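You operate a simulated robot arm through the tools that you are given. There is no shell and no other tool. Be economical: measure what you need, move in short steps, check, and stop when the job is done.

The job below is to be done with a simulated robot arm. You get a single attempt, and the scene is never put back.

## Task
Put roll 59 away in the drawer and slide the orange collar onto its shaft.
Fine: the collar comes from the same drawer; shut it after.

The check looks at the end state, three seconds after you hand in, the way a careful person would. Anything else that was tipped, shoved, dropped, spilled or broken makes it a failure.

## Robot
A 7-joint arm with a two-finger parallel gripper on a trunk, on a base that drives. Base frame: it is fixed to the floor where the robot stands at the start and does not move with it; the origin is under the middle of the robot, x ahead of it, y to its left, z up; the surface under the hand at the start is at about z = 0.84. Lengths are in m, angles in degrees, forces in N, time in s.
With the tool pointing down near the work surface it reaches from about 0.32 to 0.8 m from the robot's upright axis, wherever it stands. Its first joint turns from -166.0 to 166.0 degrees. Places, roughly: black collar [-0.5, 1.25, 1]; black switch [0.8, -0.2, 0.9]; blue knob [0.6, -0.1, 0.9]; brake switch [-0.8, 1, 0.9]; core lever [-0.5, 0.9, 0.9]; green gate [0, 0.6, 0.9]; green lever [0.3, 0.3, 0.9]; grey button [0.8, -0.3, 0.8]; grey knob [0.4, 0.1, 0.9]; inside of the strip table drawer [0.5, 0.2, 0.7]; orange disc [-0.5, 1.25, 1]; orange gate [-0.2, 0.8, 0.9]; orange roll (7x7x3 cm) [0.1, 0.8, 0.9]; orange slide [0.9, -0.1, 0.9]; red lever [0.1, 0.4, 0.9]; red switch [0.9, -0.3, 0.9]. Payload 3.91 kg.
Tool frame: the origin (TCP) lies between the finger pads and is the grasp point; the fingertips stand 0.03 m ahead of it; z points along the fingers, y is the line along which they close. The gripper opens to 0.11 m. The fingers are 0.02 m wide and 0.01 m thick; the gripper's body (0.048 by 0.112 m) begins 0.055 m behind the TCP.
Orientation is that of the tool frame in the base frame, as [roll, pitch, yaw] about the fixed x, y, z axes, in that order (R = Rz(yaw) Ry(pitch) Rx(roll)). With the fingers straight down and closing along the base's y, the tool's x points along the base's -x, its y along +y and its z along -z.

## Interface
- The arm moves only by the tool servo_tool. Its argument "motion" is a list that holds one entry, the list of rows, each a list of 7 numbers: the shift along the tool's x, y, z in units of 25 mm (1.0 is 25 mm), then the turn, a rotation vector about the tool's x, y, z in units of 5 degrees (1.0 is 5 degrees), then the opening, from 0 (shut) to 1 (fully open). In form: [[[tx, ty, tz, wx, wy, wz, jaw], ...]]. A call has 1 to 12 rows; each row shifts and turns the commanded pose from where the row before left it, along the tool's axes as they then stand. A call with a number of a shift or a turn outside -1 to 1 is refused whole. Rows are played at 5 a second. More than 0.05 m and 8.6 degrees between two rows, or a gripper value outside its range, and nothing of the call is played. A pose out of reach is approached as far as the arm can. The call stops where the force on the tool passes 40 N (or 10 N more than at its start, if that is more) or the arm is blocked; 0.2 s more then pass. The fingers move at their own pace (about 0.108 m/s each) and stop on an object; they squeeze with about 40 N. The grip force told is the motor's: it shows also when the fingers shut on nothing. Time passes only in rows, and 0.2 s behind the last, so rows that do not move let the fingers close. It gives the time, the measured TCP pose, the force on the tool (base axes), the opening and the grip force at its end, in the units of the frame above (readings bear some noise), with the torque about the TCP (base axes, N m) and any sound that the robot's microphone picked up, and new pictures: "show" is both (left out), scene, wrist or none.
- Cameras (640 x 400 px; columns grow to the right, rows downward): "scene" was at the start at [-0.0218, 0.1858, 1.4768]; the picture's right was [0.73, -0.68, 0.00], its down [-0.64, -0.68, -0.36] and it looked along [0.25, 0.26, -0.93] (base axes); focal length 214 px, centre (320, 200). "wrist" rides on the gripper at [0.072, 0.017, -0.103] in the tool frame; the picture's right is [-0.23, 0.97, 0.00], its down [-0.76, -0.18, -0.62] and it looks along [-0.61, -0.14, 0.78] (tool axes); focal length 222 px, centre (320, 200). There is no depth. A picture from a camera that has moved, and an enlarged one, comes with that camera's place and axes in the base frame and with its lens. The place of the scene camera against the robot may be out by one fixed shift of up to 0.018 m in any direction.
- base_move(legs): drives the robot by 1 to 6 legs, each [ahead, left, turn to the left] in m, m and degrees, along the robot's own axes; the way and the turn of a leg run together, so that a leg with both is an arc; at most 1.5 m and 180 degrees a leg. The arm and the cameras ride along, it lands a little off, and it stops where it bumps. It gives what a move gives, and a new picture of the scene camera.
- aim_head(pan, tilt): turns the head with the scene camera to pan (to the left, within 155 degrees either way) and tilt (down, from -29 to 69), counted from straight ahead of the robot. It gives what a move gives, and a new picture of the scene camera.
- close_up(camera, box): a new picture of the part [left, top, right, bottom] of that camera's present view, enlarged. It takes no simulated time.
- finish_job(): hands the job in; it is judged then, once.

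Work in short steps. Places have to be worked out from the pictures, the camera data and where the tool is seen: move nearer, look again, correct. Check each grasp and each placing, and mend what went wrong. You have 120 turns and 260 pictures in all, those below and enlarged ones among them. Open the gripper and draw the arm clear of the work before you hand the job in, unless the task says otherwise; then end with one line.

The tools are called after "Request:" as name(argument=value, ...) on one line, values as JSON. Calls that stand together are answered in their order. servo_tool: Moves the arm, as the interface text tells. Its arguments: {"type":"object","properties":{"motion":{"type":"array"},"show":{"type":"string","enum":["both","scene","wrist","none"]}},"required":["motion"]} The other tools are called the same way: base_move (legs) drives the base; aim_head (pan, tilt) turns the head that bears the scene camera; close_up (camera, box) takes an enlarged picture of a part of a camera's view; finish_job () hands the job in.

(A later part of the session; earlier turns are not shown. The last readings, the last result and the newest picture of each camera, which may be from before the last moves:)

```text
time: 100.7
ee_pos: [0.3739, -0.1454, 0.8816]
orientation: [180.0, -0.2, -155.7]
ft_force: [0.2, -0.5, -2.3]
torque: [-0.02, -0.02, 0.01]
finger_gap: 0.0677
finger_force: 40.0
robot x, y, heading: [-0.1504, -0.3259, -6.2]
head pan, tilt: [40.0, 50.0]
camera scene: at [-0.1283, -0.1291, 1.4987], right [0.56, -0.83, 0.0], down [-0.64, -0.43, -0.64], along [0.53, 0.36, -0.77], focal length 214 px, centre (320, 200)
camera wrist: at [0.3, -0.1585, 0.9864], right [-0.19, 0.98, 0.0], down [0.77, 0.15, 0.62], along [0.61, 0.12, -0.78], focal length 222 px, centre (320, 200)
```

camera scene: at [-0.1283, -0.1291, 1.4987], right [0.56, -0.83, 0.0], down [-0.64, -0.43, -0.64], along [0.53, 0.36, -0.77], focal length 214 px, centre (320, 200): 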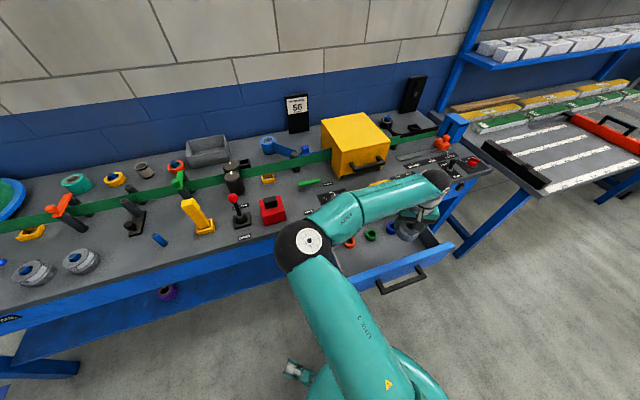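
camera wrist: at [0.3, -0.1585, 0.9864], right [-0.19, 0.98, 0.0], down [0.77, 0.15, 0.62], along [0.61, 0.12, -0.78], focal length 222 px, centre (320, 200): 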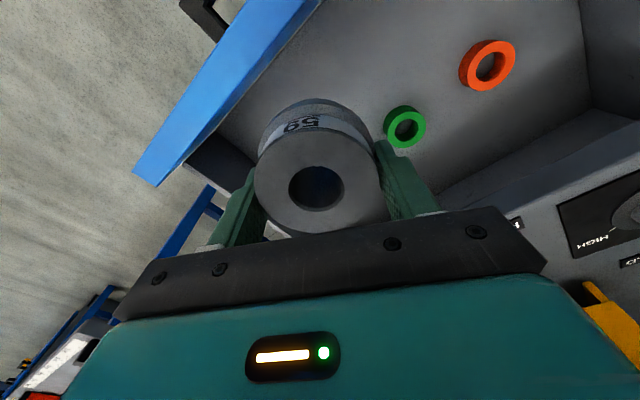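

Position is good: collars clear and front panel clear. I descend to z≈0.765.

Request:
servo_tool(motion=[[[0, 0, 1, 0, 0, 0, 0.4], [0, 0, 1, 0, 0, 0, 0.4], [0, 0, 1, 0, 0, 0, 0.4], [0, 0, 1, 0, 0, 0, 0.4], [0, 0, 0.6, 0, 0, 0, 0.4]]], show="wrist")

Request:
close_up(camera="scene", box=[320, 170, 480, 300])

```text
time: 101.9
ee_pos: [0.3729, -0.1447, 0.7667]
orientation: [180.0, -0.1, -155.8]
ft_force: [-0.1, 0.1, -3.0]
torque: [0.01, -0.05, -0.03]
finger_gap: 0.0675
finger_force: 40.2
robot x, y, heading: [-0.148, -0.3249, -6.1]
head pan, tilt: [40.0, 50.0]
camera wrist: at [0.2996, -0.1588, 0.8712], right [-0.19, 0.98, 0.0], down [0.77, 0.15, 0.62], along [0.61, 0.12, -0.78], focal length 222 px, centre (320, 200)
```

wrist: 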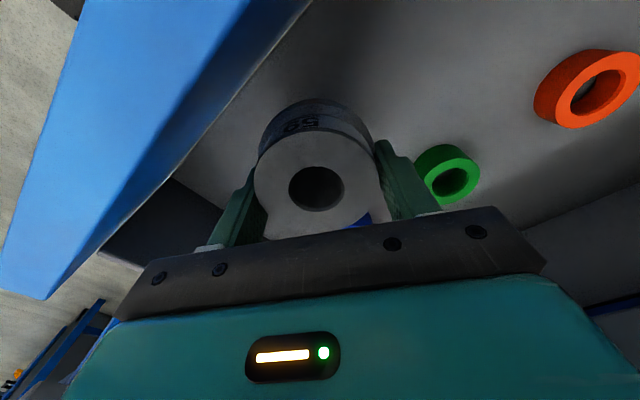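

```text
3.08 times, centred on (400, 235) of scene
camera zoom: at [-0.1283, -0.1292, 1.4987], right [0.56, -0.83, 0.0], down [-0.64, -0.43, -0.64], along [0.53, 0.36, -0.77], focal length 660 px, centre (74, 92)
```

zoom: 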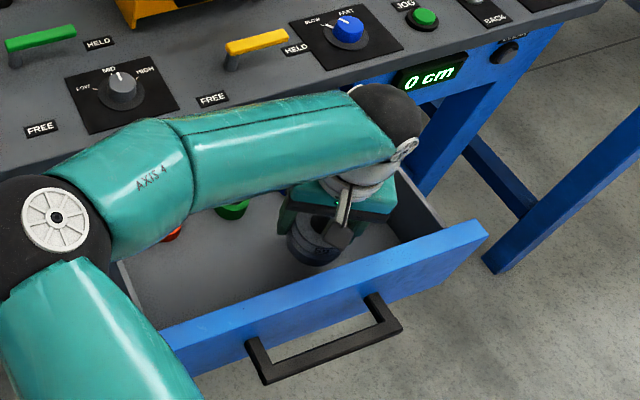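

The roll hangs above the drawer floor with clear space. I lower slowly, watching the force.

Request:
servo_tool(motion=[[[0, 0, 0.3, 0, 0, 0, 0.4], [0, 0, 0.3, 0, 0, 0, 0.4], [0, 0, 0.2, 0, 0, 0, 0.4], [0, 0, 0.2, 0, 0, 0, 0.4]]], show="none")

Request:
servo_tool(motion=[[[0, 0, 0.12, 0, 0, 0, 0.4], [0, 0, 0.12, 0, 0, 0, 0.4]]], show="none")

```text
time: 102.9
ee_pos: [0.3731, -0.1455, 0.7427]
orientation: [-180.0, -0.3, -155.8]
ft_force: [-0.6, -0.2, -2.4]
torque: [-0.04, 0.01, 0.0]
finger_gap: 0.0676
finger_force: 40.1
robot x, y, heading: [-0.1454, -0.3234, -6.3]
head pan, tilt: [40.0, 50.0]
```

```text
time: 103.5
ee_pos: [0.3717, -0.1449, 0.7365]
orientation: [-180.0, -0.2, -155.7]
ft_force: [0.4, -0.2, -2.9]
torque: [0.02, -0.01, 0.01]
finger_gap: 0.0679
finger_force: 40.0
robot x, y, heading: [-0.1486, -0.3225, -6.0]
head pan, tilt: [40.0, 50.0]
```

No contact yet; I keep lowering in 3–4 mm steps.

Request:
servo_tool(motion=[[[0, 0, 0.15, 0, 0, 0, 0.4], [0, 0, 0.15, 0, 0, 0, 0.4]]], show="none")

Request:
servo_tool(motion=[[[0, 0, 0.12, 0, 0, 0, 0.4], [0, 0, 0.12, 0, 0, 0, 0.4]]], show="wrist")

```text
time: 104.1
ee_pos: [0.3739, -0.1449, 0.7317]
orientation: [-179.9, 0.0, -155.8]
ft_force: [-5.3, 4.0, 29.6]
torque: [-0.16, -0.26, -0.09]
finger_gap: 0.0679
finger_force: 40.1
robot x, y, heading: [-0.1467, -0.3215, -6.2]
head pan, tilt: [40.0, 50.0]
```

```text
time: 104.7
ee_pos: [0.3736, -0.1452, 0.7245]
orientation: [179.9, 0.0, -155.8]
ft_force: [-3.0, 4.2, 41.4]
torque: [0.13, 0.67, -0.1]
finger_gap: 0.0672
finger_force: 40.2
robot x, y, heading: [-0.149, -0.3221, -6.0]
head pan, tilt: [40.0, 50.0]
camera wrist: at [0.3001, -0.1584, 0.8276], right [-0.19, 0.98, 0.0], down [0.77, 0.15, 0.62], along [0.61, 0.12, -0.78], focal length 222 px, centre (320, 200)
```

wrist: 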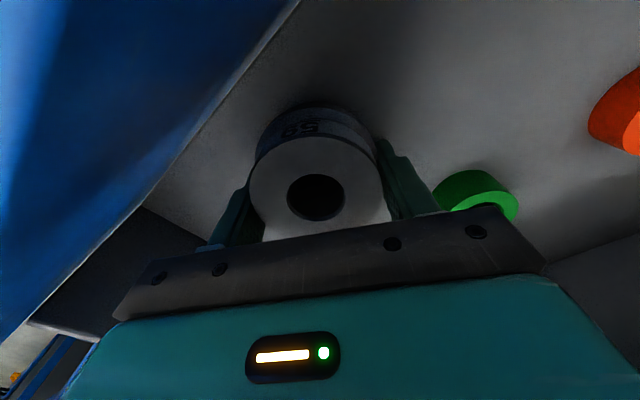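

The roll is down on the drawer floor. I open the jaws a little and rise straight up.

Request:
servo_tool(motion=[[[0, 0, -0.15, 0, 0, 0, 0.75], [0, 0, 0, 0, 0, 0, 0.75], [0, 0, -0.5, 0, 0, 0, 0.75], [0, 0, -1, 0, 0, 0, 0.75], [0, 0, -1, 0, 0, 0, 0.75], [0, 0, -1, 0, 0, 0, 0.75], [0, 0, -1, 0, 0, 0, 0.75]]], show="wrist")

```text
time: 106.3
ee_pos: [0.3696, -0.1452, 0.8381]
orientation: [-179.9, -0.2, -155.8]
ft_force: [-0.2, -0.2, 0.8]
torque: [-0.01, -0.03, -0.01]
finger_gap: 0.0824
finger_force: 0.0
robot x, y, heading: [-0.1483, -0.3209, -6.2]
head pan, tilt: [40.0, 50.0]
camera wrist: at [0.2971, -0.1578, 0.942], right [-0.19, 0.98, 0.0], down [0.77, 0.15, 0.62], along [0.61, 0.12, -0.78], focal length 222 px, centre (320, 200)
```

wrist: 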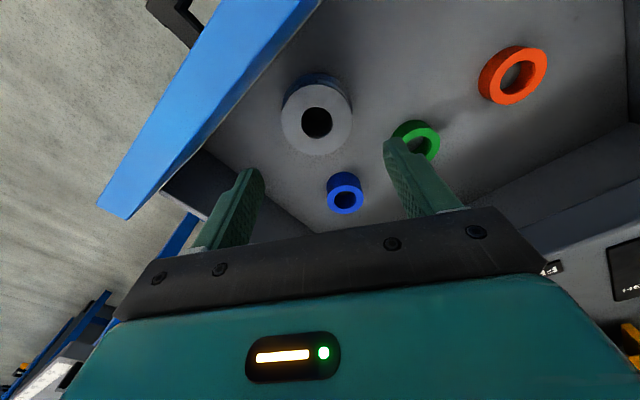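

Roll 59 stands safely in the drawer. Next, the orange collar: I move the open hand above it.

Request:
servo_tool(motion=[[[0, 1, 0, 0, 0, 0, 0.75], [0, 1, 0, 0, 0, 0, 0.75], [0, 1, 0, 0, 0, 0, 0.75], [0, 1, 0, 0, 0, 0, 0.75], [0, 1, 0, 0, 0, 0, 0.75], [0, 1, 0, 0, 0, 0, 0.75], [0, 1, 0, 0, 0, 0, 0.75], [0, 0.1, 0, 0, 0, 0, 0.75]]], show="both")

Request:
close_up(camera="wrist", box=[240, 80, 400, 180])

```text
time: 108.1
ee_pos: [0.312, 0.0044, 0.841]
orientation: [179.6, 0.0, -157.9]
ft_force: [-0.5, -0.2, 0.3]
torque: [0.0, 0.01, 0.01]
finger_gap: 0.0825
finger_force: 0.2
robot x, y, heading: [-0.1494, -0.3189, -6.4]
head pan, tilt: [40.0, 50.0]
camera scene: at [-0.1286, -0.1291, 1.4987], right [0.56, -0.83, 0.0], down [-0.64, -0.43, -0.64], along [0.53, 0.36, -0.77], focal length 214 px, centre (320, 200)
camera wrist: at [0.2385, -0.0082, 0.9454], right [-0.15, 0.99, 0.01], down [0.77, 0.12, 0.62], along [0.61, 0.1, -0.78], focal length 222 px, centre (320, 200)
```

scene: 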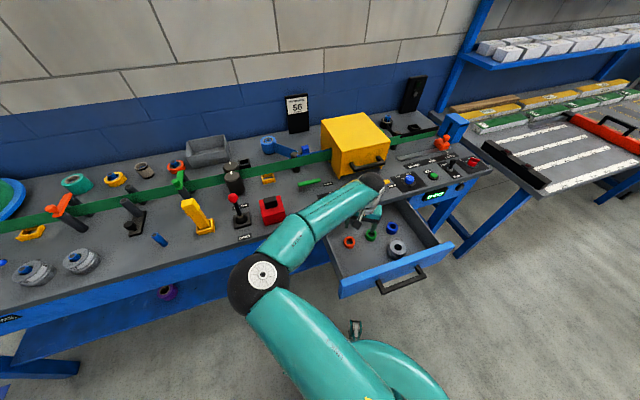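
wrist: 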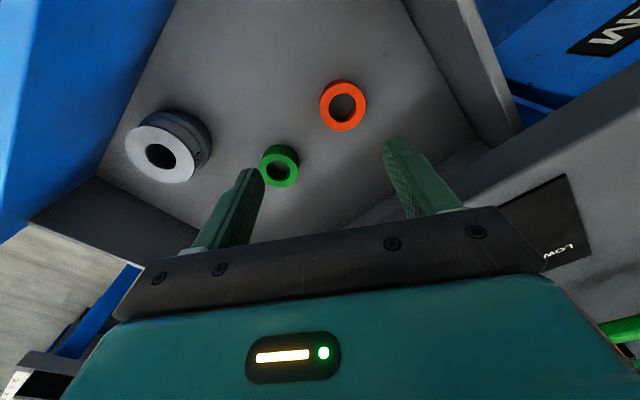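

```text
4.00 times, centred on (320, 130) of wrist
camera zoom: at [0.2385, -0.0082, 0.9454], right [-0.15, 0.99, 0.01], down [0.77, 0.12, 0.62], along [0.61, 0.1, -0.78], focal length 888 px, centre (320, 480)
```

zoom: 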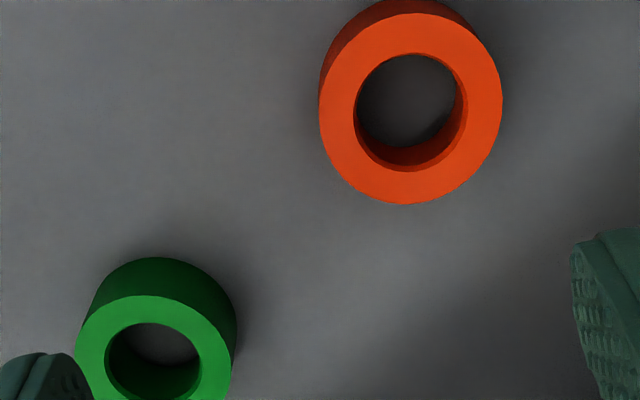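

The collar is ~45 mm across with a 25 mm bore, its top at z≈0.718, centre (0.2985, 0.025). I correct the position and descend part way.

Request:
servo_tool(motion=[[[0.19, 0.5, 0, 0.08, 0, 0, 0.68], [0, 0.46, 0, 0, 0, 0, 0.68], [0, 0, 0.8, 0, 0, 0, 0.68], [0, 0, 0.8, 0, 0, 0, 0.68], [0, 0, 0.8, 0, 0, 0, 0.68]]], show="wrist")

Request:
close_up(camera="scene", box=[320, 170, 480, 300])

```text
time: 109.5
ee_pos: [0.3081, 0.01, 0.7852]
orientation: [179.4, 0.1, -160.0]
ft_force: [-1.3, -0.2, 1.1]
torque: [-0.01, -0.04, -0.01]
finger_gap: 0.0749
finger_force: 0.2
robot x, y, heading: [-0.1493, -0.3219, -6.1]
head pan, tilt: [40.0, 50.0]
stopped in row 5: the arm was blocked; the commanded pose is now the measured one
camera wrist: at [0.235, 0.0016, 0.8883], right [-0.12, 0.99, 0.01], down [0.78, 0.09, 0.62], along [0.62, 0.08, -0.78], focal length 222 px, centre (320, 200)
```

wrist: 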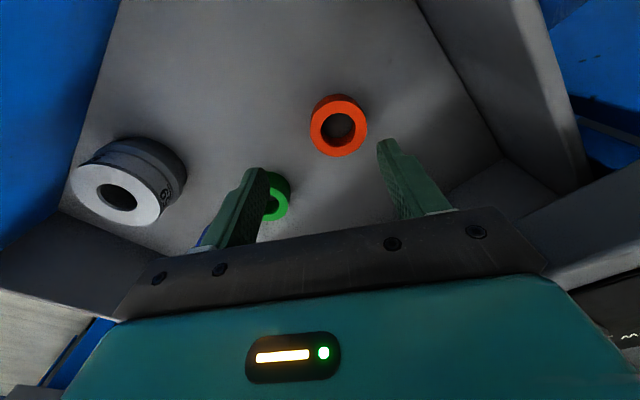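

```text
3.08 times, centred on (400, 235) of scene
camera zoom: at [-0.1283, -0.1292, 1.4987], right [0.56, -0.83, 0.0], down [-0.64, -0.43, -0.64], along [0.53, 0.36, -0.77], focal length 660 px, centre (74, 92)
```

zoom: 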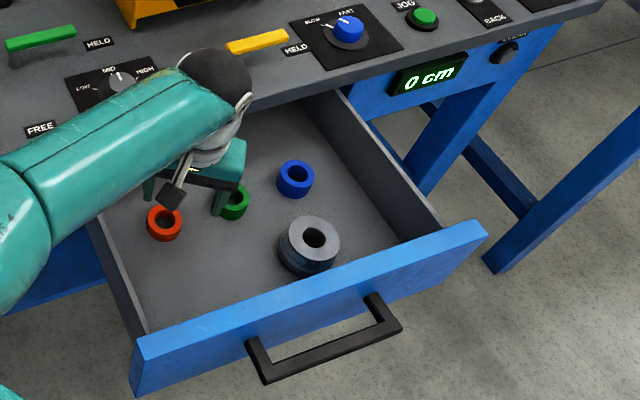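

The wrist seems at its limit in this posture. I rise and turn the base 20° left so the wrist gets slack.

Request:
servo_tool(motion=[[[0, 0, -1, 0, 0, 0.5, 0.68], [0, 0, -1, 0, 0, 0.5, 0.68], [0, 0, -1, 0, 0, 0.5, 0.68], [0, 0, -1, 0, 0, 0.5, 0.68], [0, 0, -1, 0, 0, 0.5, 0.68], [0, 0, -1, 0, 0, 0.5, 0.68], [0, 0, -1, 0, 0, 0, 0.68]]], show="none")

Request:
base_move(legs=[[0, 0, 25]])

```text
time: 111.1
ee_pos: [0.3178, -0.0069, 0.9561]
orientation: [-180.0, 0.1, -176.7]
ft_force: [-0.4, 0.3, 0.2]
torque: [0.03, 0.03, 0.02]
finger_gap: 0.0748
finger_force: 0.0
robot x, y, heading: [-0.1514, -0.3244, -6.3]
head pan, tilt: [40.0, 50.0]
```

```text
time: 114.5
ee_pos: [0.1366, 0.1627, 0.9581]
orientation: [179.3, -0.2, -151.3]
ft_force: [0.5, -0.2, 0.0]
torque: [-0.01, 0.01, -0.02]
finger_gap: 0.0752
finger_force: 0.1
robot x, y, heading: [-0.1496, -0.3269, 19.2]
head pan, tilt: [40.0, 50.0]
camera scene: at [-0.2177, -0.1397, 1.4987], right [0.86, -0.51, 0.0], down [-0.39, -0.66, -0.64], along [0.33, 0.55, -0.77], focal length 214 px, centre (320, 200)
```

scene: 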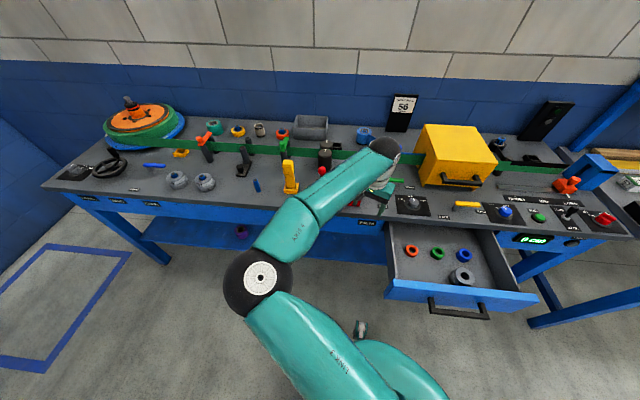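

I bring the hand back over the orange collar from this new base heading.

Request:
servo_tool(motion=[[[-0.4, -1, 0, 0.14, 0, 0, 0.68], [-0.4, -1, 0, 0, 0, 0, 0.68], [-0.4, -1, 0, 0, 0, 0, 0.68], [-0.4, -1, 0, 0, 0, 0, 0.68], [-0.4, -1, 0, 0, 0, 0, 0.68], [-0.4, -1, 0, 0, 0, 0, 0.68], [-0.4, -1, 0, 0, 0, 0, 0.68], [-0.2, -0.95, 0, 0, 0, 0, 0.68], [0, 0, 1, 0, 0, -0.5, 0.68], [0, 0, 1, 0, 0, -0.5, 0.68], [0, 0, 1, 0, 0, 0, 0.68], [0, 0, 1, 0, 0, 0, 0.68]]], show="wrist")

Request:
close_up(camera="wrist", box=[240, 80, 400, 180])

```text
time: 117.1
ee_pos: [0.2979, 0.0233, 0.8604]
orientation: [-180.0, 0.1, -146.2]
ft_force: [0.0, 0.1, 0.1]
torque: [-0.03, -0.02, -0.03]
finger_gap: 0.0748
finger_force: 0.0
robot x, y, heading: [-0.15, -0.3234, 19.1]
head pan, tilt: [40.0, 50.0]
camera wrist: at [0.2268, -0.0015, 0.9623], right [-0.35, 0.94, 0.0], down [0.73, 0.28, 0.62], along [0.58, 0.22, -0.78], focal length 222 px, centre (320, 200)
```

wrist: 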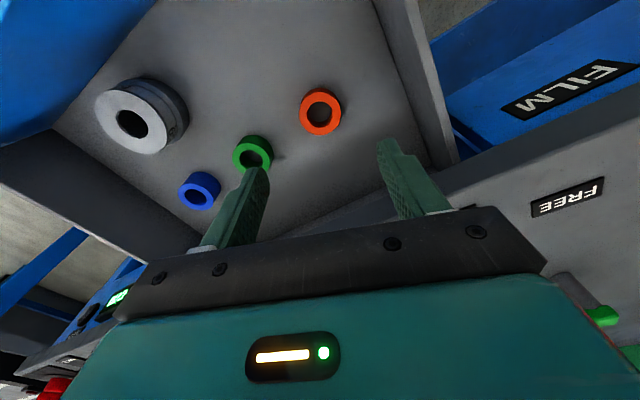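

```text
4.00 times, centred on (320, 130) of wrist
camera zoom: at [0.2268, -0.0015, 0.9623], right [-0.35, 0.94, 0.0], down [0.73, 0.28, 0.62], along [0.58, 0.22, -0.78], focal length 888 px, centre (320, 480)
```

zoom: 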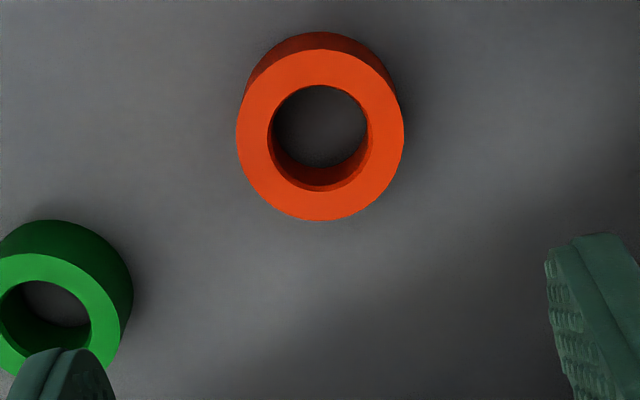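

The collar is centred. I descend to about 2 cm above grasp height and check.

Request:
servo_tool(motion=[[[-0.15, 0, 1, 0, 0, 0, 0.66], [0, 0, 1, 0, 0, 0, 0.66], [0, 0, 1, 0, 0, 0, 0.66], [0, 0, 1, 0, 0, 0, 0.66], [0, 0, 0.6, 0, 0, 0, 0.66]]], show="wrist")

```text
time: 118.3
ee_pos: [0.3034, 0.026, 0.7432]
orientation: [179.9, -0.2, -146.2]
ft_force: [-0.6, 0.6, -0.3]
torque: [0.02, 0.01, -0.02]
finger_gap: 0.0728
finger_force: 0.0
robot x, y, heading: [-0.1452, -0.325, 19.1]
head pan, tilt: [40.0, 50.0]
camera wrist: at [0.2332, 0.0016, 0.847], right [-0.35, 0.94, 0.0], down [0.73, 0.28, 0.62], along [0.58, 0.22, -0.78], focal length 222 px, centre (320, 200)
```

wrist: 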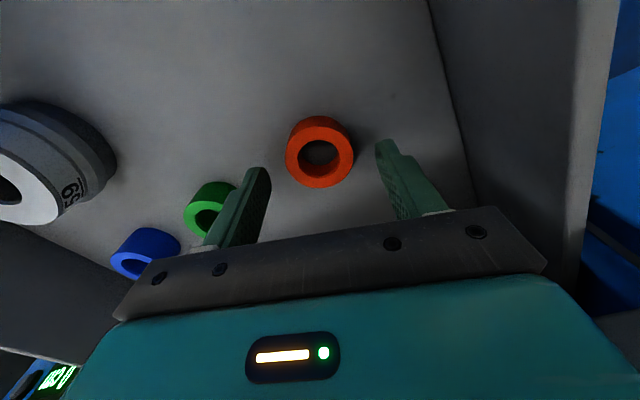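

Request:
servo_tool(motion=[[[0.16, 0.06, 0, 0, 0, 0, 0.66], [0, 0, 0.55, 0, 0, 0, 0.66], [0, 0, 0, 0, 0, 0, 0.3], [0, 0, 0, 0, 0, 0, 0.3], [0, 0, 0, 0, 0, 0, 0.3]]], show="wrist")

```text
time: 119.5
ee_pos: [0.2983, 0.0272, 0.7297]
orientation: [-180.0, 0.0, -146.2]
ft_force: [0.0, -0.8, 4.4]
torque: [0.04, -0.11, -0.02]
finger_gap: 0.0441
finger_force: 39.9
robot x, y, heading: [-0.1471, -0.3235, 19.3]
head pan, tilt: [40.0, 50.0]
camera wrist: at [0.2282, 0.0017, 0.8337], right [-0.35, 0.94, 0.0], down [0.73, 0.28, 0.62], along [0.58, 0.22, -0.78], focal length 222 px, centre (320, 200)
```

wrist: 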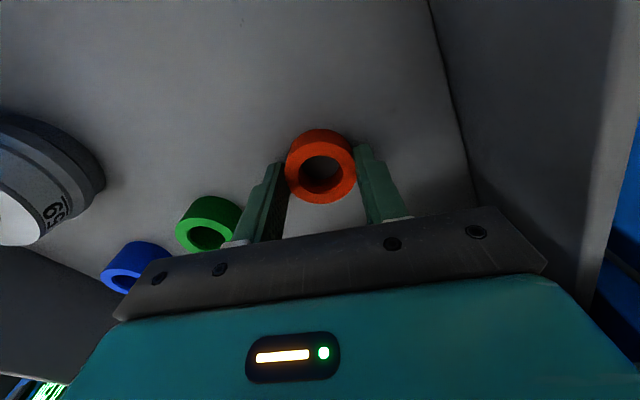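

Collar gripped at 44 mm. I lift it straight up.

Request:
servo_tool(motion=[[[0, 0, -0.6, 0, 0, 0, 0.3], [0, 0, -1, 0, 0, 0, 0.3], [0, 0, -1, 0, 0, 0, 0.3], [0, 0, -1, 0, 0, 0, 0.3], [0, 0, -1, 0, 0, 0, 0.3], [0, 0, -1, 0, 0, 0, 0.3], [0, 0, -1, 0, 0, 0, 0.3], [0, 0, -1, 0, 0, 0, 0.3], [0, 0, -1, 0, 0, 0, 0.3], [0, 0, -1, 0, 0, 0, 0.3], [0, 0, -1, 0, 0, 0, 0.3]]], show="both")

```text
time: 121.9
ee_pos: [0.2981, 0.0268, 0.9951]
orientation: [180.0, -0.1, -146.2]
ft_force: [0.2, 0.3, -0.7]
torque: [-0.03, 0.04, 0.0]
finger_gap: 0.0443
finger_force: 39.8
robot x, y, heading: [-0.15, -0.322, 18.9]
head pan, tilt: [40.0, 50.0]
camera scene: at [-0.2179, -0.1396, 1.4987], right [0.86, -0.51, 0.0], down [-0.39, -0.66, -0.64], along [0.33, 0.55, -0.77], focal length 214 px, centre (320, 200)
camera wrist: at [0.2284, 0.0008, 1.0995], right [-0.35, 0.94, 0.0], down [0.73, 0.28, 0.62], along [0.58, 0.22, -0.78], focal length 222 px, centre (320, 200)
```

scene: 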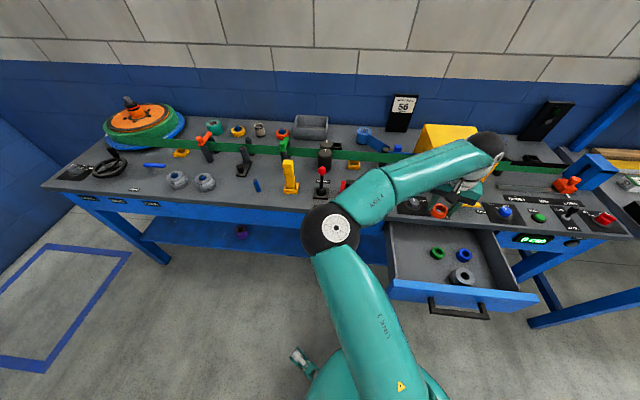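
wrist: 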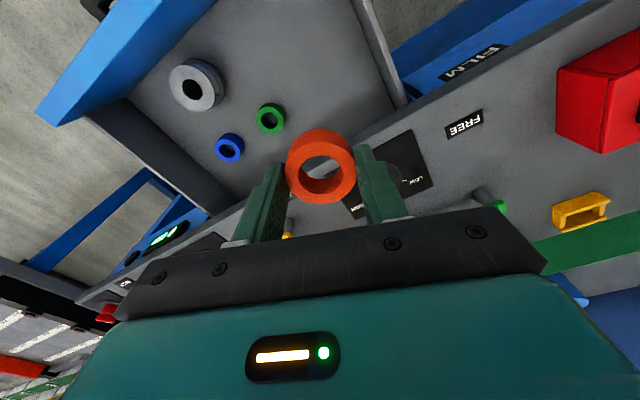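

Collar in hand. I raise a bit, then turn the base back toward the table and drive left to bring the bare shaft into reach.

Request:
servo_tool(motion=[[[0, 0, -1, 0, 0, 0, 0.3], [0, 0, -1, 0, 0, 0, 0.3]]], show="none")

Request:
base_move(legs=[[0, 0, 34], [0.16, 0.23, 0]])

Request:
aim_head(pan=0, tilt=50)

```text
time: 122.5
ee_pos: [0.3004, 0.0279, 1.0455]
orientation: [-179.9, 0.0, -146.2]
ft_force: [-0.2, 0.3, -0.9]
torque: [-0.02, 0.04, 0.0]
finger_gap: 0.0444
finger_force: 40.5
robot x, y, heading: [-0.147, -0.3245, 19.3]
head pan, tilt: [40.0, 50.0]
```

```text
time: 130.0
ee_pos: [-0.0661, 0.4819, 1.0466]
orientation: [180.0, -0.1, -111.8]
ft_force: [1.0, -0.8, -1.3]
torque: [0.04, -0.03, 0.04]
finger_gap: 0.0442
finger_force: 40.0
robot x, y, heading: [-0.2411, -0.0557, 53.7]
head pan, tilt: [40.0, 50.0]
camera scene: at [-0.4067, 0.0515, 1.4987], right [1.0, 0.06, 0.0], down [0.05, -0.76, -0.64], along [-0.04, 0.64, -0.77], focal length 214 px, centre (320, 200)
```

scene: 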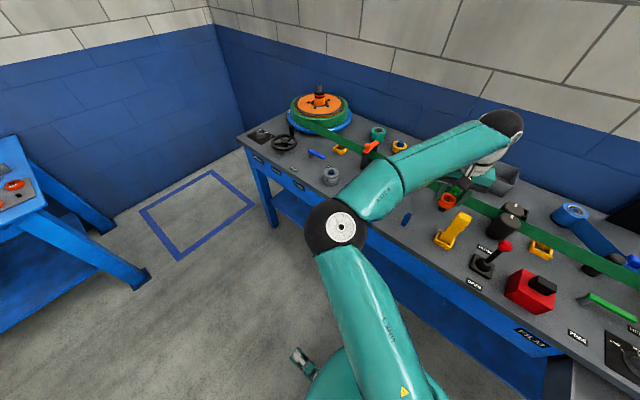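

```text
time: 131.1
ee_pos: [-0.0665, 0.481, 1.0459]
orientation: [-180.0, 0.0, -111.8]
ft_force: [0.4, -0.4, -2.1]
torque: [-0.02, 0.02, -0.01]
finger_gap: 0.0441
finger_force: 39.8
robot x, y, heading: [-0.2364, -0.0587, 53.5]
head pan, tilt: [0.0, 50.0]
camera scene: at [-0.3557, 0.0378, 1.4987], right [0.81, -0.59, 0.0], down [-0.45, -0.62, -0.64], along [0.38, 0.52, -0.77], focal length 214 px, centre (320, 200)
```

scene: 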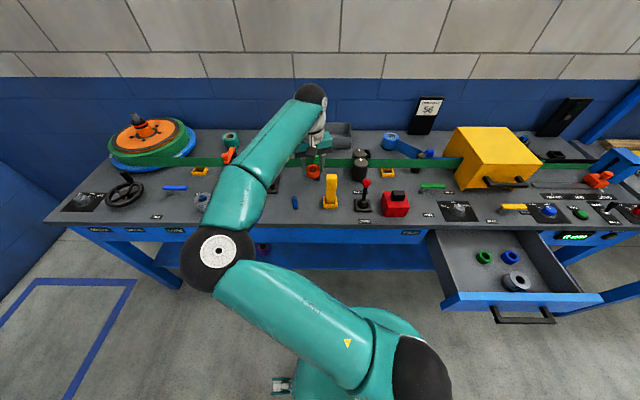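

The bare shaft is visible just left of the hand. I align the tool with the table and move over the shaft to measure it with the wrist camera.

Request:
servo_tool(motion=[[[0, 0, 0, 0, 0, 1, 0.3], [0, 0, 0, 0, 0, 1, 0.3], [0, 0, 0, 0, 0, 1, 0.3], [0, 1, 0, 0, 0, 0, 0.3], [0, 1, 0, 0, 0, 0, 0.3], [0, 0.88, 0, 0, 0, 0, 0.3]]], show="both")

Request:
close_up(camera="wrist", box=[260, 70, 380, 145])

Request:
close_up(camera="scene", box=[240, 140, 352, 210])

```text
time: 132.5
ee_pos: [-0.1231, 0.5247, 1.0465]
orientation: [179.9, 0.1, -126.8]
ft_force: [0.2, -0.7, -0.2]
torque: [0.01, -0.01, -0.01]
finger_gap: 0.0439
finger_force: 40.2
robot x, y, heading: [-0.2372, -0.0552, 53.8]
head pan, tilt: [0.0, 50.0]
camera scene: at [-0.3552, 0.0376, 1.4987], right [0.81, -0.59, 0.0], down [-0.45, -0.62, -0.64], along [0.38, 0.52, -0.77], focal length 214 px, centre (320, 200)
camera wrist: at [-0.1806, 0.478, 1.1495], right [-0.64, 0.77, 0.0], down [0.6, 0.5, 0.62], along [0.48, 0.4, -0.78], focal length 222 px, centre (320, 200)
```

scene: 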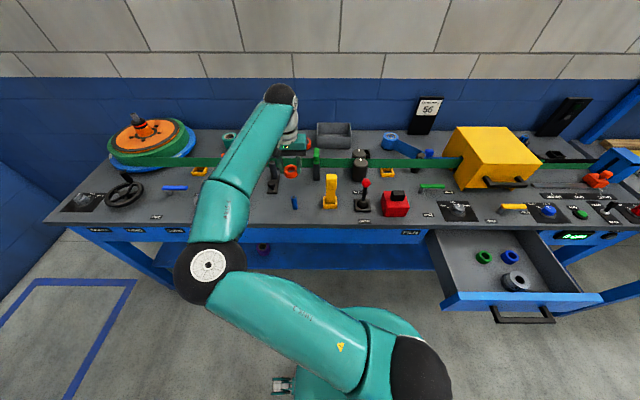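
wrist: 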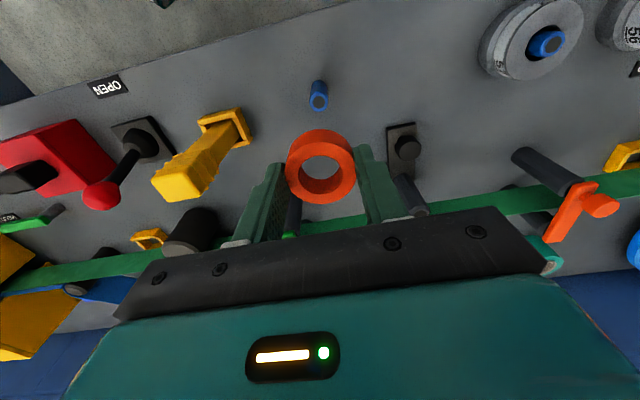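

```text
5.33 times, centred on (320, 108) of wrist
camera zoom: at [-0.1806, 0.478, 1.1495], right [-0.64, 0.77, 0.0], down [0.6, 0.5, 0.62], along [0.48, 0.4, -0.78], focal length 1185 px, centre (320, 693)
```

zoom: 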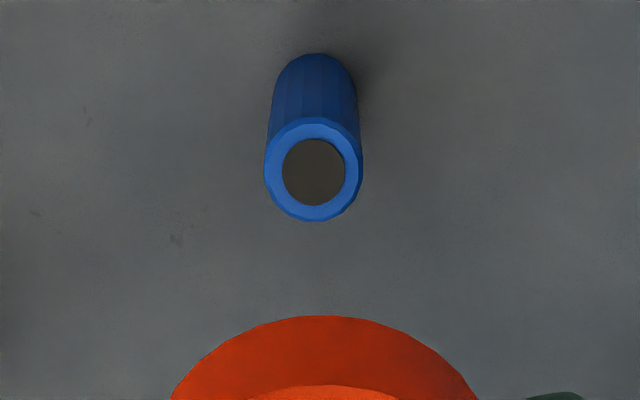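

```text
5.71 times, centred on (296, 175) of scene
camera zoom: at [-0.3552, 0.0376, 1.4987], right [0.81, -0.59, 0.0], down [-0.45, -0.62, -0.64], along [0.38, 0.52, -0.77], focal length 1226 px, centre (457, 343)
```

zoom: 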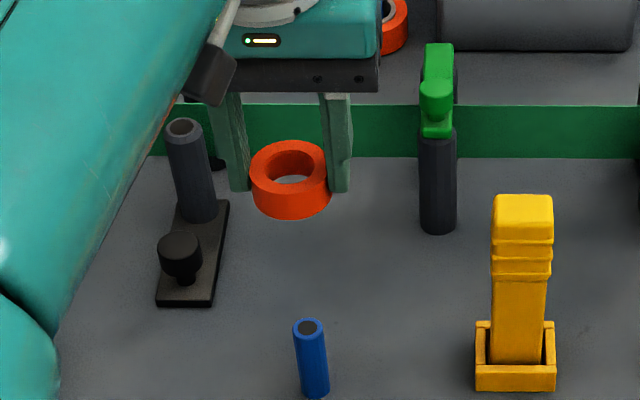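

Three wrist views agree: shaft axis ≈ (-0.128, 0.5195), top z≈0.898. Now I measure the collar's place within the jaws.

Request:
close_up(camera="wrist", box=[240, 115, 400, 215])

```text
4.00 times, centred on (320, 165) of wrist
camera zoom: at [-0.1806, 0.478, 1.1495], right [-0.64, 0.77, 0.0], down [0.6, 0.5, 0.62], along [0.48, 0.4, -0.78], focal length 888 px, centre (320, 340)
```

zoom: 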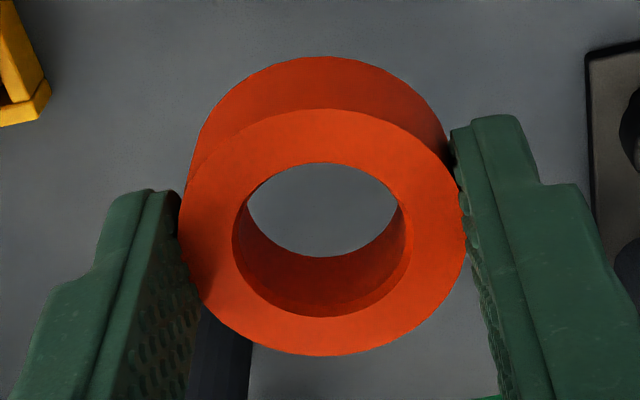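

The collar sits about 1 mm from the tool axis; the shaft is ~5.5 mm toward the robot. I shift and lower until the collar is ~1 cm above the shaft top.

Request:
servo_tool(motion=[[[0.22, 0, 0.6, 0, 0, 0, 0.3], [0, 0, 1, 0, 0, 0, 0.3], [0, 0, 1, 0, 0, 0, 0.3], [0, 0, 1, 0, 0, 0, 0.3], [0, 0, 0.4, 0, 0, 0, 0.3], [0, 0, 0, 0, 0, 0, 0.3]]], show="none")

Request:
close_up(camera="wrist", box=[240, 100, 400, 200])

Request:
close_up(camera="scene", box=[256, 160, 336, 210])

```text
time: 133.9
ee_pos: [-0.1251, 0.5215, 0.9453]
orientation: [-179.9, 0.0, -126.8]
ft_force: [-0.3, 0.2, -0.3]
torque: [-0.03, 0.0, 0.01]
finger_gap: 0.0445
finger_force: 40.4
robot x, y, heading: [-0.2379, -0.0602, 53.7]
head pan, tilt: [0.0, 50.0]
```

```text
4.00 times, centred on (320, 150) of wrist
camera zoom: at [-0.1821, 0.4747, 1.0494], right [-0.64, 0.77, 0.0], down [0.6, 0.5, 0.62], along [0.48, 0.4, -0.78], focal length 888 px, centre (320, 400)
```

zoom: 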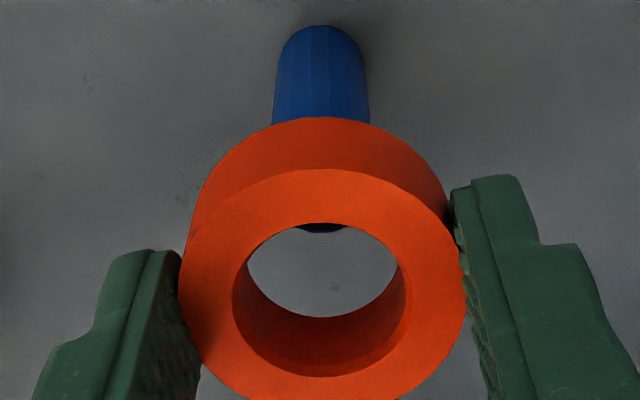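

```text
8.00 times, centred on (296, 185) of scene
camera zoom: at [-0.3556, 0.0378, 1.4987], right [0.81, -0.59, 0.0], down [-0.45, -0.62, -0.64], along [0.38, 0.52, -0.77], focal length 1716 px, centre (512, 320)
```

zoom: 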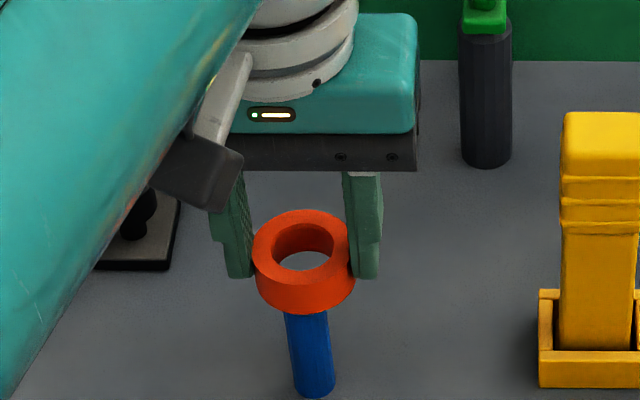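

The collar is only ~17.5 mm high, so there's still ~18 mm of gap. The shaft is ~3.5 mm further toward the robot; I shift and lower 12 mm to compare at nearly equal height.

Request:
servo_tool(motion=[[[0.14, 0, 0.25, 0, 0, 0, 0.3], [0, 0, 0.25, 0, 0, 0, 0.3], [0, 0, 0, 0, 0, 0, 0.3]]], show="none")

Request:
close_up(camera="wrist", box=[270, 110, 390, 185])

Request:
close_up(camera="scene", box=[272, 175, 320, 205])

```text
time: 134.7
ee_pos: [-0.1282, 0.5182, 0.9325]
orientation: [179.9, 0.0, -126.8]
ft_force: [0.6, 0.7, -1.0]
torque: [0.01, -0.01, 0.0]
finger_gap: 0.0444
finger_force: 39.9
robot x, y, heading: [-0.2388, -0.0591, 53.4]
head pan, tilt: [0.0, 50.0]
```

```text
5.33 times, centred on (330, 148) of wrist
camera zoom: at [-0.1854, 0.4725, 1.0368], right [-0.64, 0.77, 0.0], down [0.6, 0.5, 0.62], along [0.48, 0.4, -0.78], focal length 1185 px, centre (267, 480)
```

zoom: 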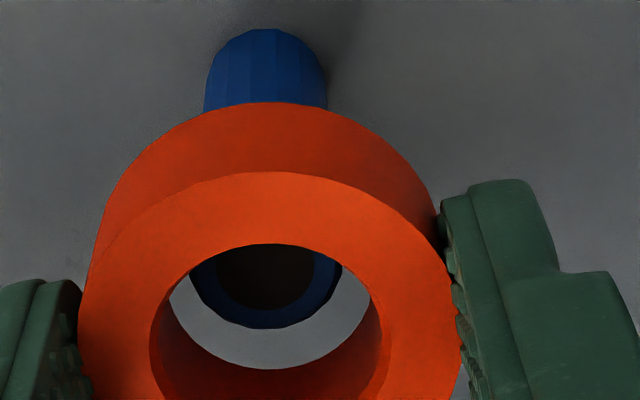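

```text
13.33 times, centred on (296, 190) of scene
camera zoom: at [-0.3556, 0.0378, 1.4987], right [0.81, -0.59, 0.0], down [-0.45, -0.62, -0.64], along [0.38, 0.52, -0.77], focal length 2860 px, centre (640, 333)
```

zoom: 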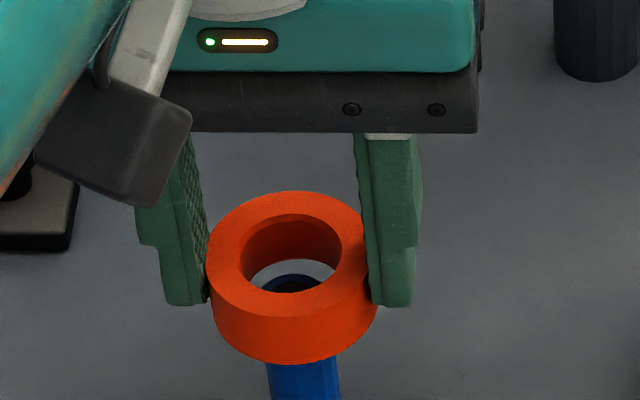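

Laterally aligned; along the depth it's nearly centred, but the height gap is uncertain. I lower 4 mm and look again.

Request:
servo_tool(motion=[[[0, 0, 0.16, 0, 0, 0, 0.3], [0, 0, 0, 0, 0, 0, 0.3]]], show="none")

Request:
close_up(camera="wrist", box=[270, 110, 390, 185])

Request:
close_up(camera="scene", box=[272, 175, 320, 205])

```text
time: 135.3
ee_pos: [-0.127, 0.5183, 0.9295]
orientation: [180.0, 0.0, -126.8]
ft_force: [-0.2, 0.1, -0.2]
torque: [-0.01, -0.01, -0.04]
finger_gap: 0.0442
finger_force: 39.7
robot x, y, heading: [-0.2361, -0.0573, 53.5]
head pan, tilt: [0.0, 50.0]
```

```text
5.33 times, centred on (330, 148) of wrist
camera zoom: at [-0.1855, 0.4719, 1.0323], right [-0.64, 0.77, 0.0], down [0.6, 0.5, 0.62], along [0.48, 0.4, -0.78], focal length 1185 px, centre (267, 480)
```

zoom: 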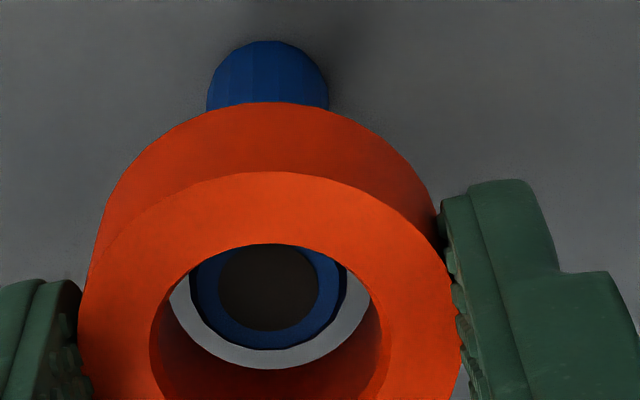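

```text
13.33 times, centred on (296, 190) of scene
camera zoom: at [-0.3556, 0.0377, 1.4987], right [0.81, -0.59, 0.0], down [-0.45, -0.62, -0.64], along [0.38, 0.52, -0.77], focal length 2860 px, centre (640, 333)
```

zoom: 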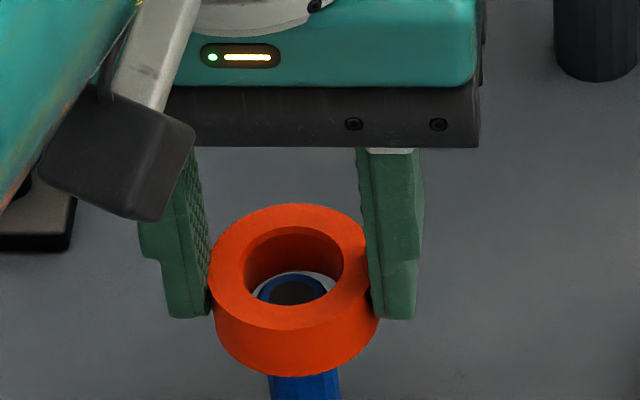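

Still no contact and alignment looks good. I lower another 4 mm.

Request:
servo_tool(motion=[[[0, 0, 0.16, 0, 0, 0, 0.3], [0, 0, 0, 0, 0, 0, 0.3]]], show="none")

Request:
close_up(camera="wrist", box=[270, 110, 390, 185])

Request:
close_up(camera="scene", box=[272, 175, 320, 205])

```text
time: 135.9
ee_pos: [-0.1292, 0.5188, 0.9254]
orientation: [-180.0, 0.0, -126.8]
ft_force: [-1.1, -0.4, -0.3]
torque: [0.01, 0.02, 0.01]
finger_gap: 0.0444
finger_force: 41.0
robot x, y, heading: [-0.2443, -0.055, 53.6]
head pan, tilt: [0.0, 50.0]
```

```text
5.33 times, centred on (330, 148) of wrist
camera zoom: at [-0.1857, 0.4719, 1.0288], right [-0.64, 0.77, 0.0], down [0.6, 0.5, 0.62], along [0.48, 0.4, -0.78], focal length 1185 px, centre (267, 480)
```

zoom: 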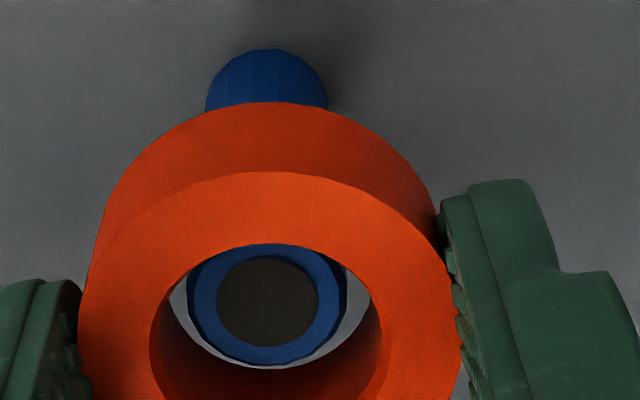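

```text
13.33 times, centred on (296, 190) of scene
camera zoom: at [-0.3556, 0.0378, 1.4987], right [0.81, -0.59, 0.0], down [-0.45, -0.62, -0.64], along [0.38, 0.52, -0.77], focal length 2860 px, centre (640, 333)
```

zoom: 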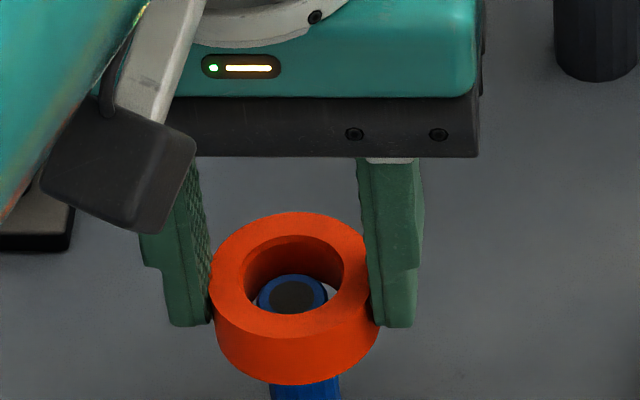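

The estimates now say the shaft top is just entering the bore, centred, with no force. I lower 8 mm more.

Request:
servo_tool(motion=[[[0, 0, 0.16, 0, 0, 0, 0.3], [0, 0, 0.16, 0, 0, 0, 0.3], [0, 0, 0, 0, 0, 0, 0.3]]], show="none")

Request:
close_up(camera="wrist", box=[270, 110, 390, 185])

Request:
close_up(camera="scene", box=[272, 175, 320, 205])

```text
time: 136.7
ee_pos: [-0.1291, 0.5183, 0.9176]
orientation: [179.9, 0.0, -126.9]
ft_force: [-0.1, -0.1, -0.2]
torque: [-0.04, -0.02, -0.04]
finger_gap: 0.0443
finger_force: 40.0
robot x, y, heading: [-0.2365, -0.0561, 53.7]
head pan, tilt: [0.0, 50.0]
```

```text
5.33 times, centred on (330, 148) of wrist
camera zoom: at [-0.1855, 0.4722, 1.0209], right [-0.64, 0.77, 0.0], down [0.6, 0.5, 0.62], along [0.48, 0.4, -0.78], focal length 1185 px, centre (267, 480)
```

zoom: 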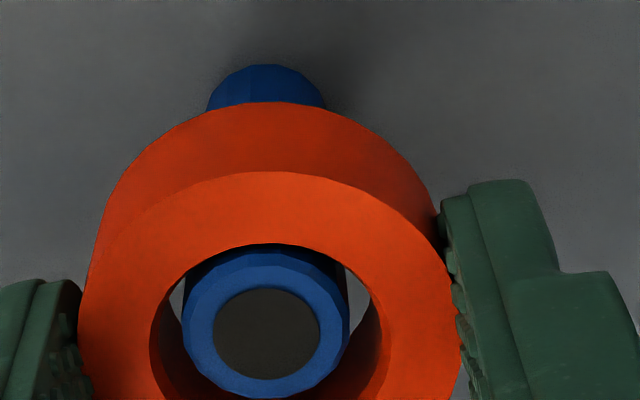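

```text
13.33 times, centred on (296, 190) of scene
camera zoom: at [-0.3556, 0.0378, 1.4987], right [0.81, -0.59, 0.0], down [-0.45, -0.62, -0.64], along [0.38, 0.52, -0.77], focal length 2860 px, centre (640, 333)
```

zoom: 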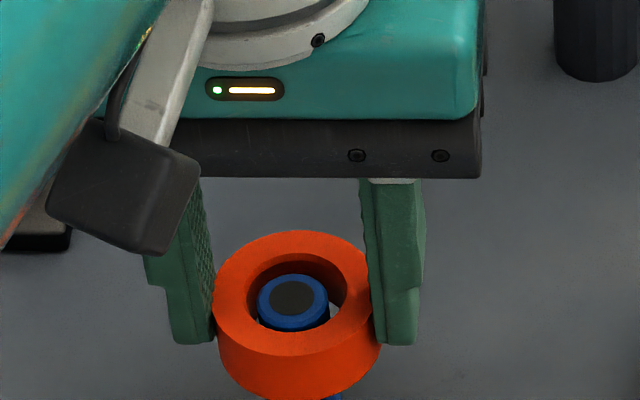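

The collar is threaded on the shaft. I keep lowering gently toward the table.

Request:
servo_tool(motion=[[[0, 0, 0.3, 0, 0, 0, 0.3], [0, 0, 0.3, 0, 0, 0, 0.3], [0, 0, 0.3, 0, 0, 0, 0.3], [0, 0, 0.3, 0, 0, 0, 0.3], [0, 0, 0.3, 0, 0, 0, 0.3]]], show="none")

Request:
servo_tool(motion=[[[0, 0, 0.12, 0, 0, 0, 0.3], [0, 0, 0.12, 0, 0, 0, 0.3]]], show="wrist")

Request:
close_up(camera="scene", box=[256, 165, 336, 215])

```text
time: 137.9
ee_pos: [-0.1289, 0.5188, 0.8809]
orientation: [180.0, 0.0, -126.8]
ft_force: [0.6, -0.5, -0.4]
torque: [-0.02, 0.0, 0.0]
finger_gap: 0.0442
finger_force: 40.3
robot x, y, heading: [-0.2409, -0.0541, 53.4]
head pan, tilt: [0.0, 50.0]
```

```text
time: 138.5
ee_pos: [-0.1283, 0.5177, 0.8772]
orientation: [-180.0, 0.1, -126.8]
ft_force: [0.6, -0.6, 15.9]
torque: [-0.18, -0.09, 0.04]
finger_gap: 0.0441
finger_force: 39.7
robot x, y, heading: [-0.2422, -0.0556, 53.6]
head pan, tilt: [0.0, 50.0]
camera wrist: at [-0.1864, 0.4711, 0.9801], right [-0.64, 0.77, 0.0], down [0.6, 0.5, 0.62], along [0.48, 0.4, -0.78], focal length 222 px, centre (320, 200)
```

wrist: 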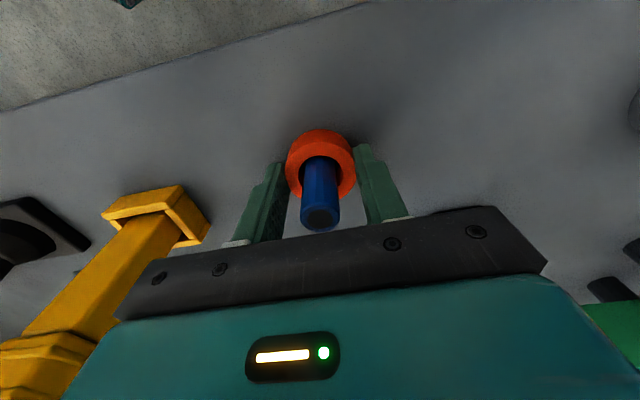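

```text
8.00 times, centred on (296, 190) of scene
camera zoom: at [-0.3557, 0.0373, 1.4987], right [0.81, -0.59, 0.0], down [-0.45, -0.62, -0.64], along [0.38, 0.52, -0.77], focal length 1716 px, centre (512, 280)
```

zoom: 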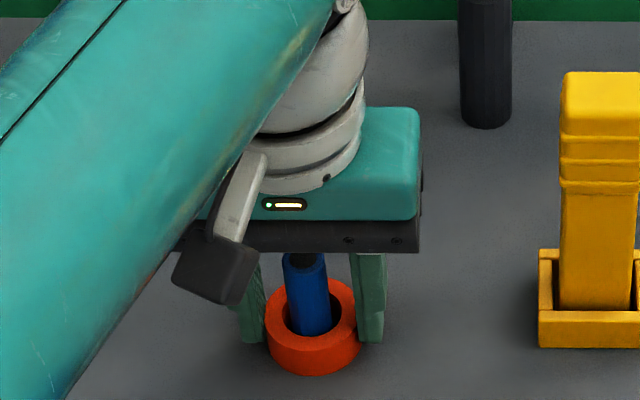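

The collar rests on the table around the shaft (16 N contact). I open and rise straight up.

Request:
servo_tool(motion=[[[0, 0, -0.08, 0, 0, 0, 0.65], [0, 0, 0, 0, 0, 0, 0.65], [0, 0, -0.6, 0, 0, 0, 0.65], [0, 0, -1, 0, 0, 0, 0.65], [0, 0, -1, 0, 0, 0, 0.65], [0, 0, -1, 0, 0, 0, 0.65], [0, 0, -1, 0, 0, 0, 0.65], [0, 0, -1, 0, 0, 0, 0.65]]], show="both")

Request:
close_up(camera="scene", box=[240, 150, 352, 220])

```text
time: 140.3
ee_pos: [-0.1312, 0.519, 1.0166]
orientation: [180.0, 0.0, -126.8]
ft_force: [0.9, -0.2, -0.6]
torque: [-0.01, 0.01, 0.0]
finger_gap: 0.0716
finger_force: 0.1
robot x, y, heading: [-0.2411, -0.0563, 53.6]
head pan, tilt: [0.0, 50.0]
camera scene: at [-0.3557, 0.0381, 1.4987], right [0.81, -0.59, 0.0], down [-0.45, -0.62, -0.64], along [0.38, 0.52, -0.77], focal length 214 px, centre (320, 200)
camera wrist: at [-0.1883, 0.4726, 1.1209], right [-0.64, 0.77, 0.0], down [0.6, 0.5, 0.62], along [0.48, 0.4, -0.78], focal length 222 px, centre (320, 200)
```

scene: 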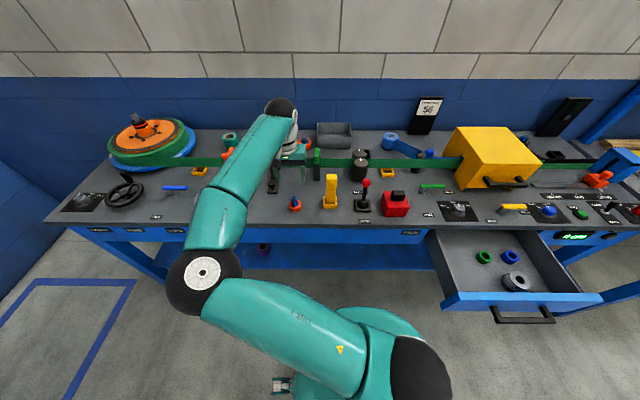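
wrist: 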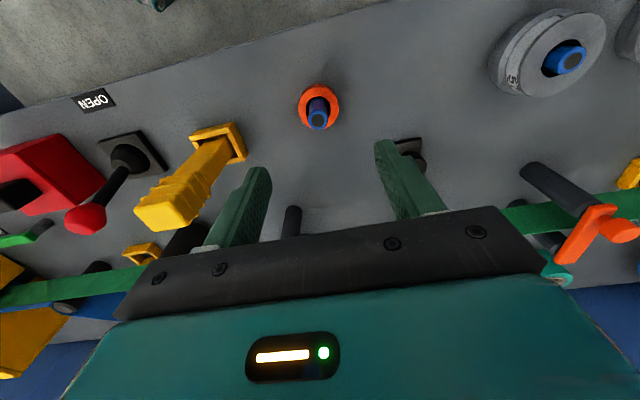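

```text
5.71 times, centred on (296, 185) of scene
camera zoom: at [-0.3557, 0.0381, 1.4987], right [0.81, -0.59, 0.0], down [-0.45, -0.62, -0.64], along [0.38, 0.52, -0.77], focal length 1226 px, centre (457, 286)
```

zoom: 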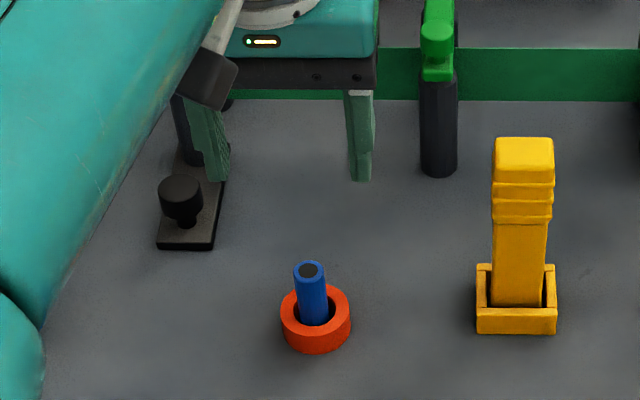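

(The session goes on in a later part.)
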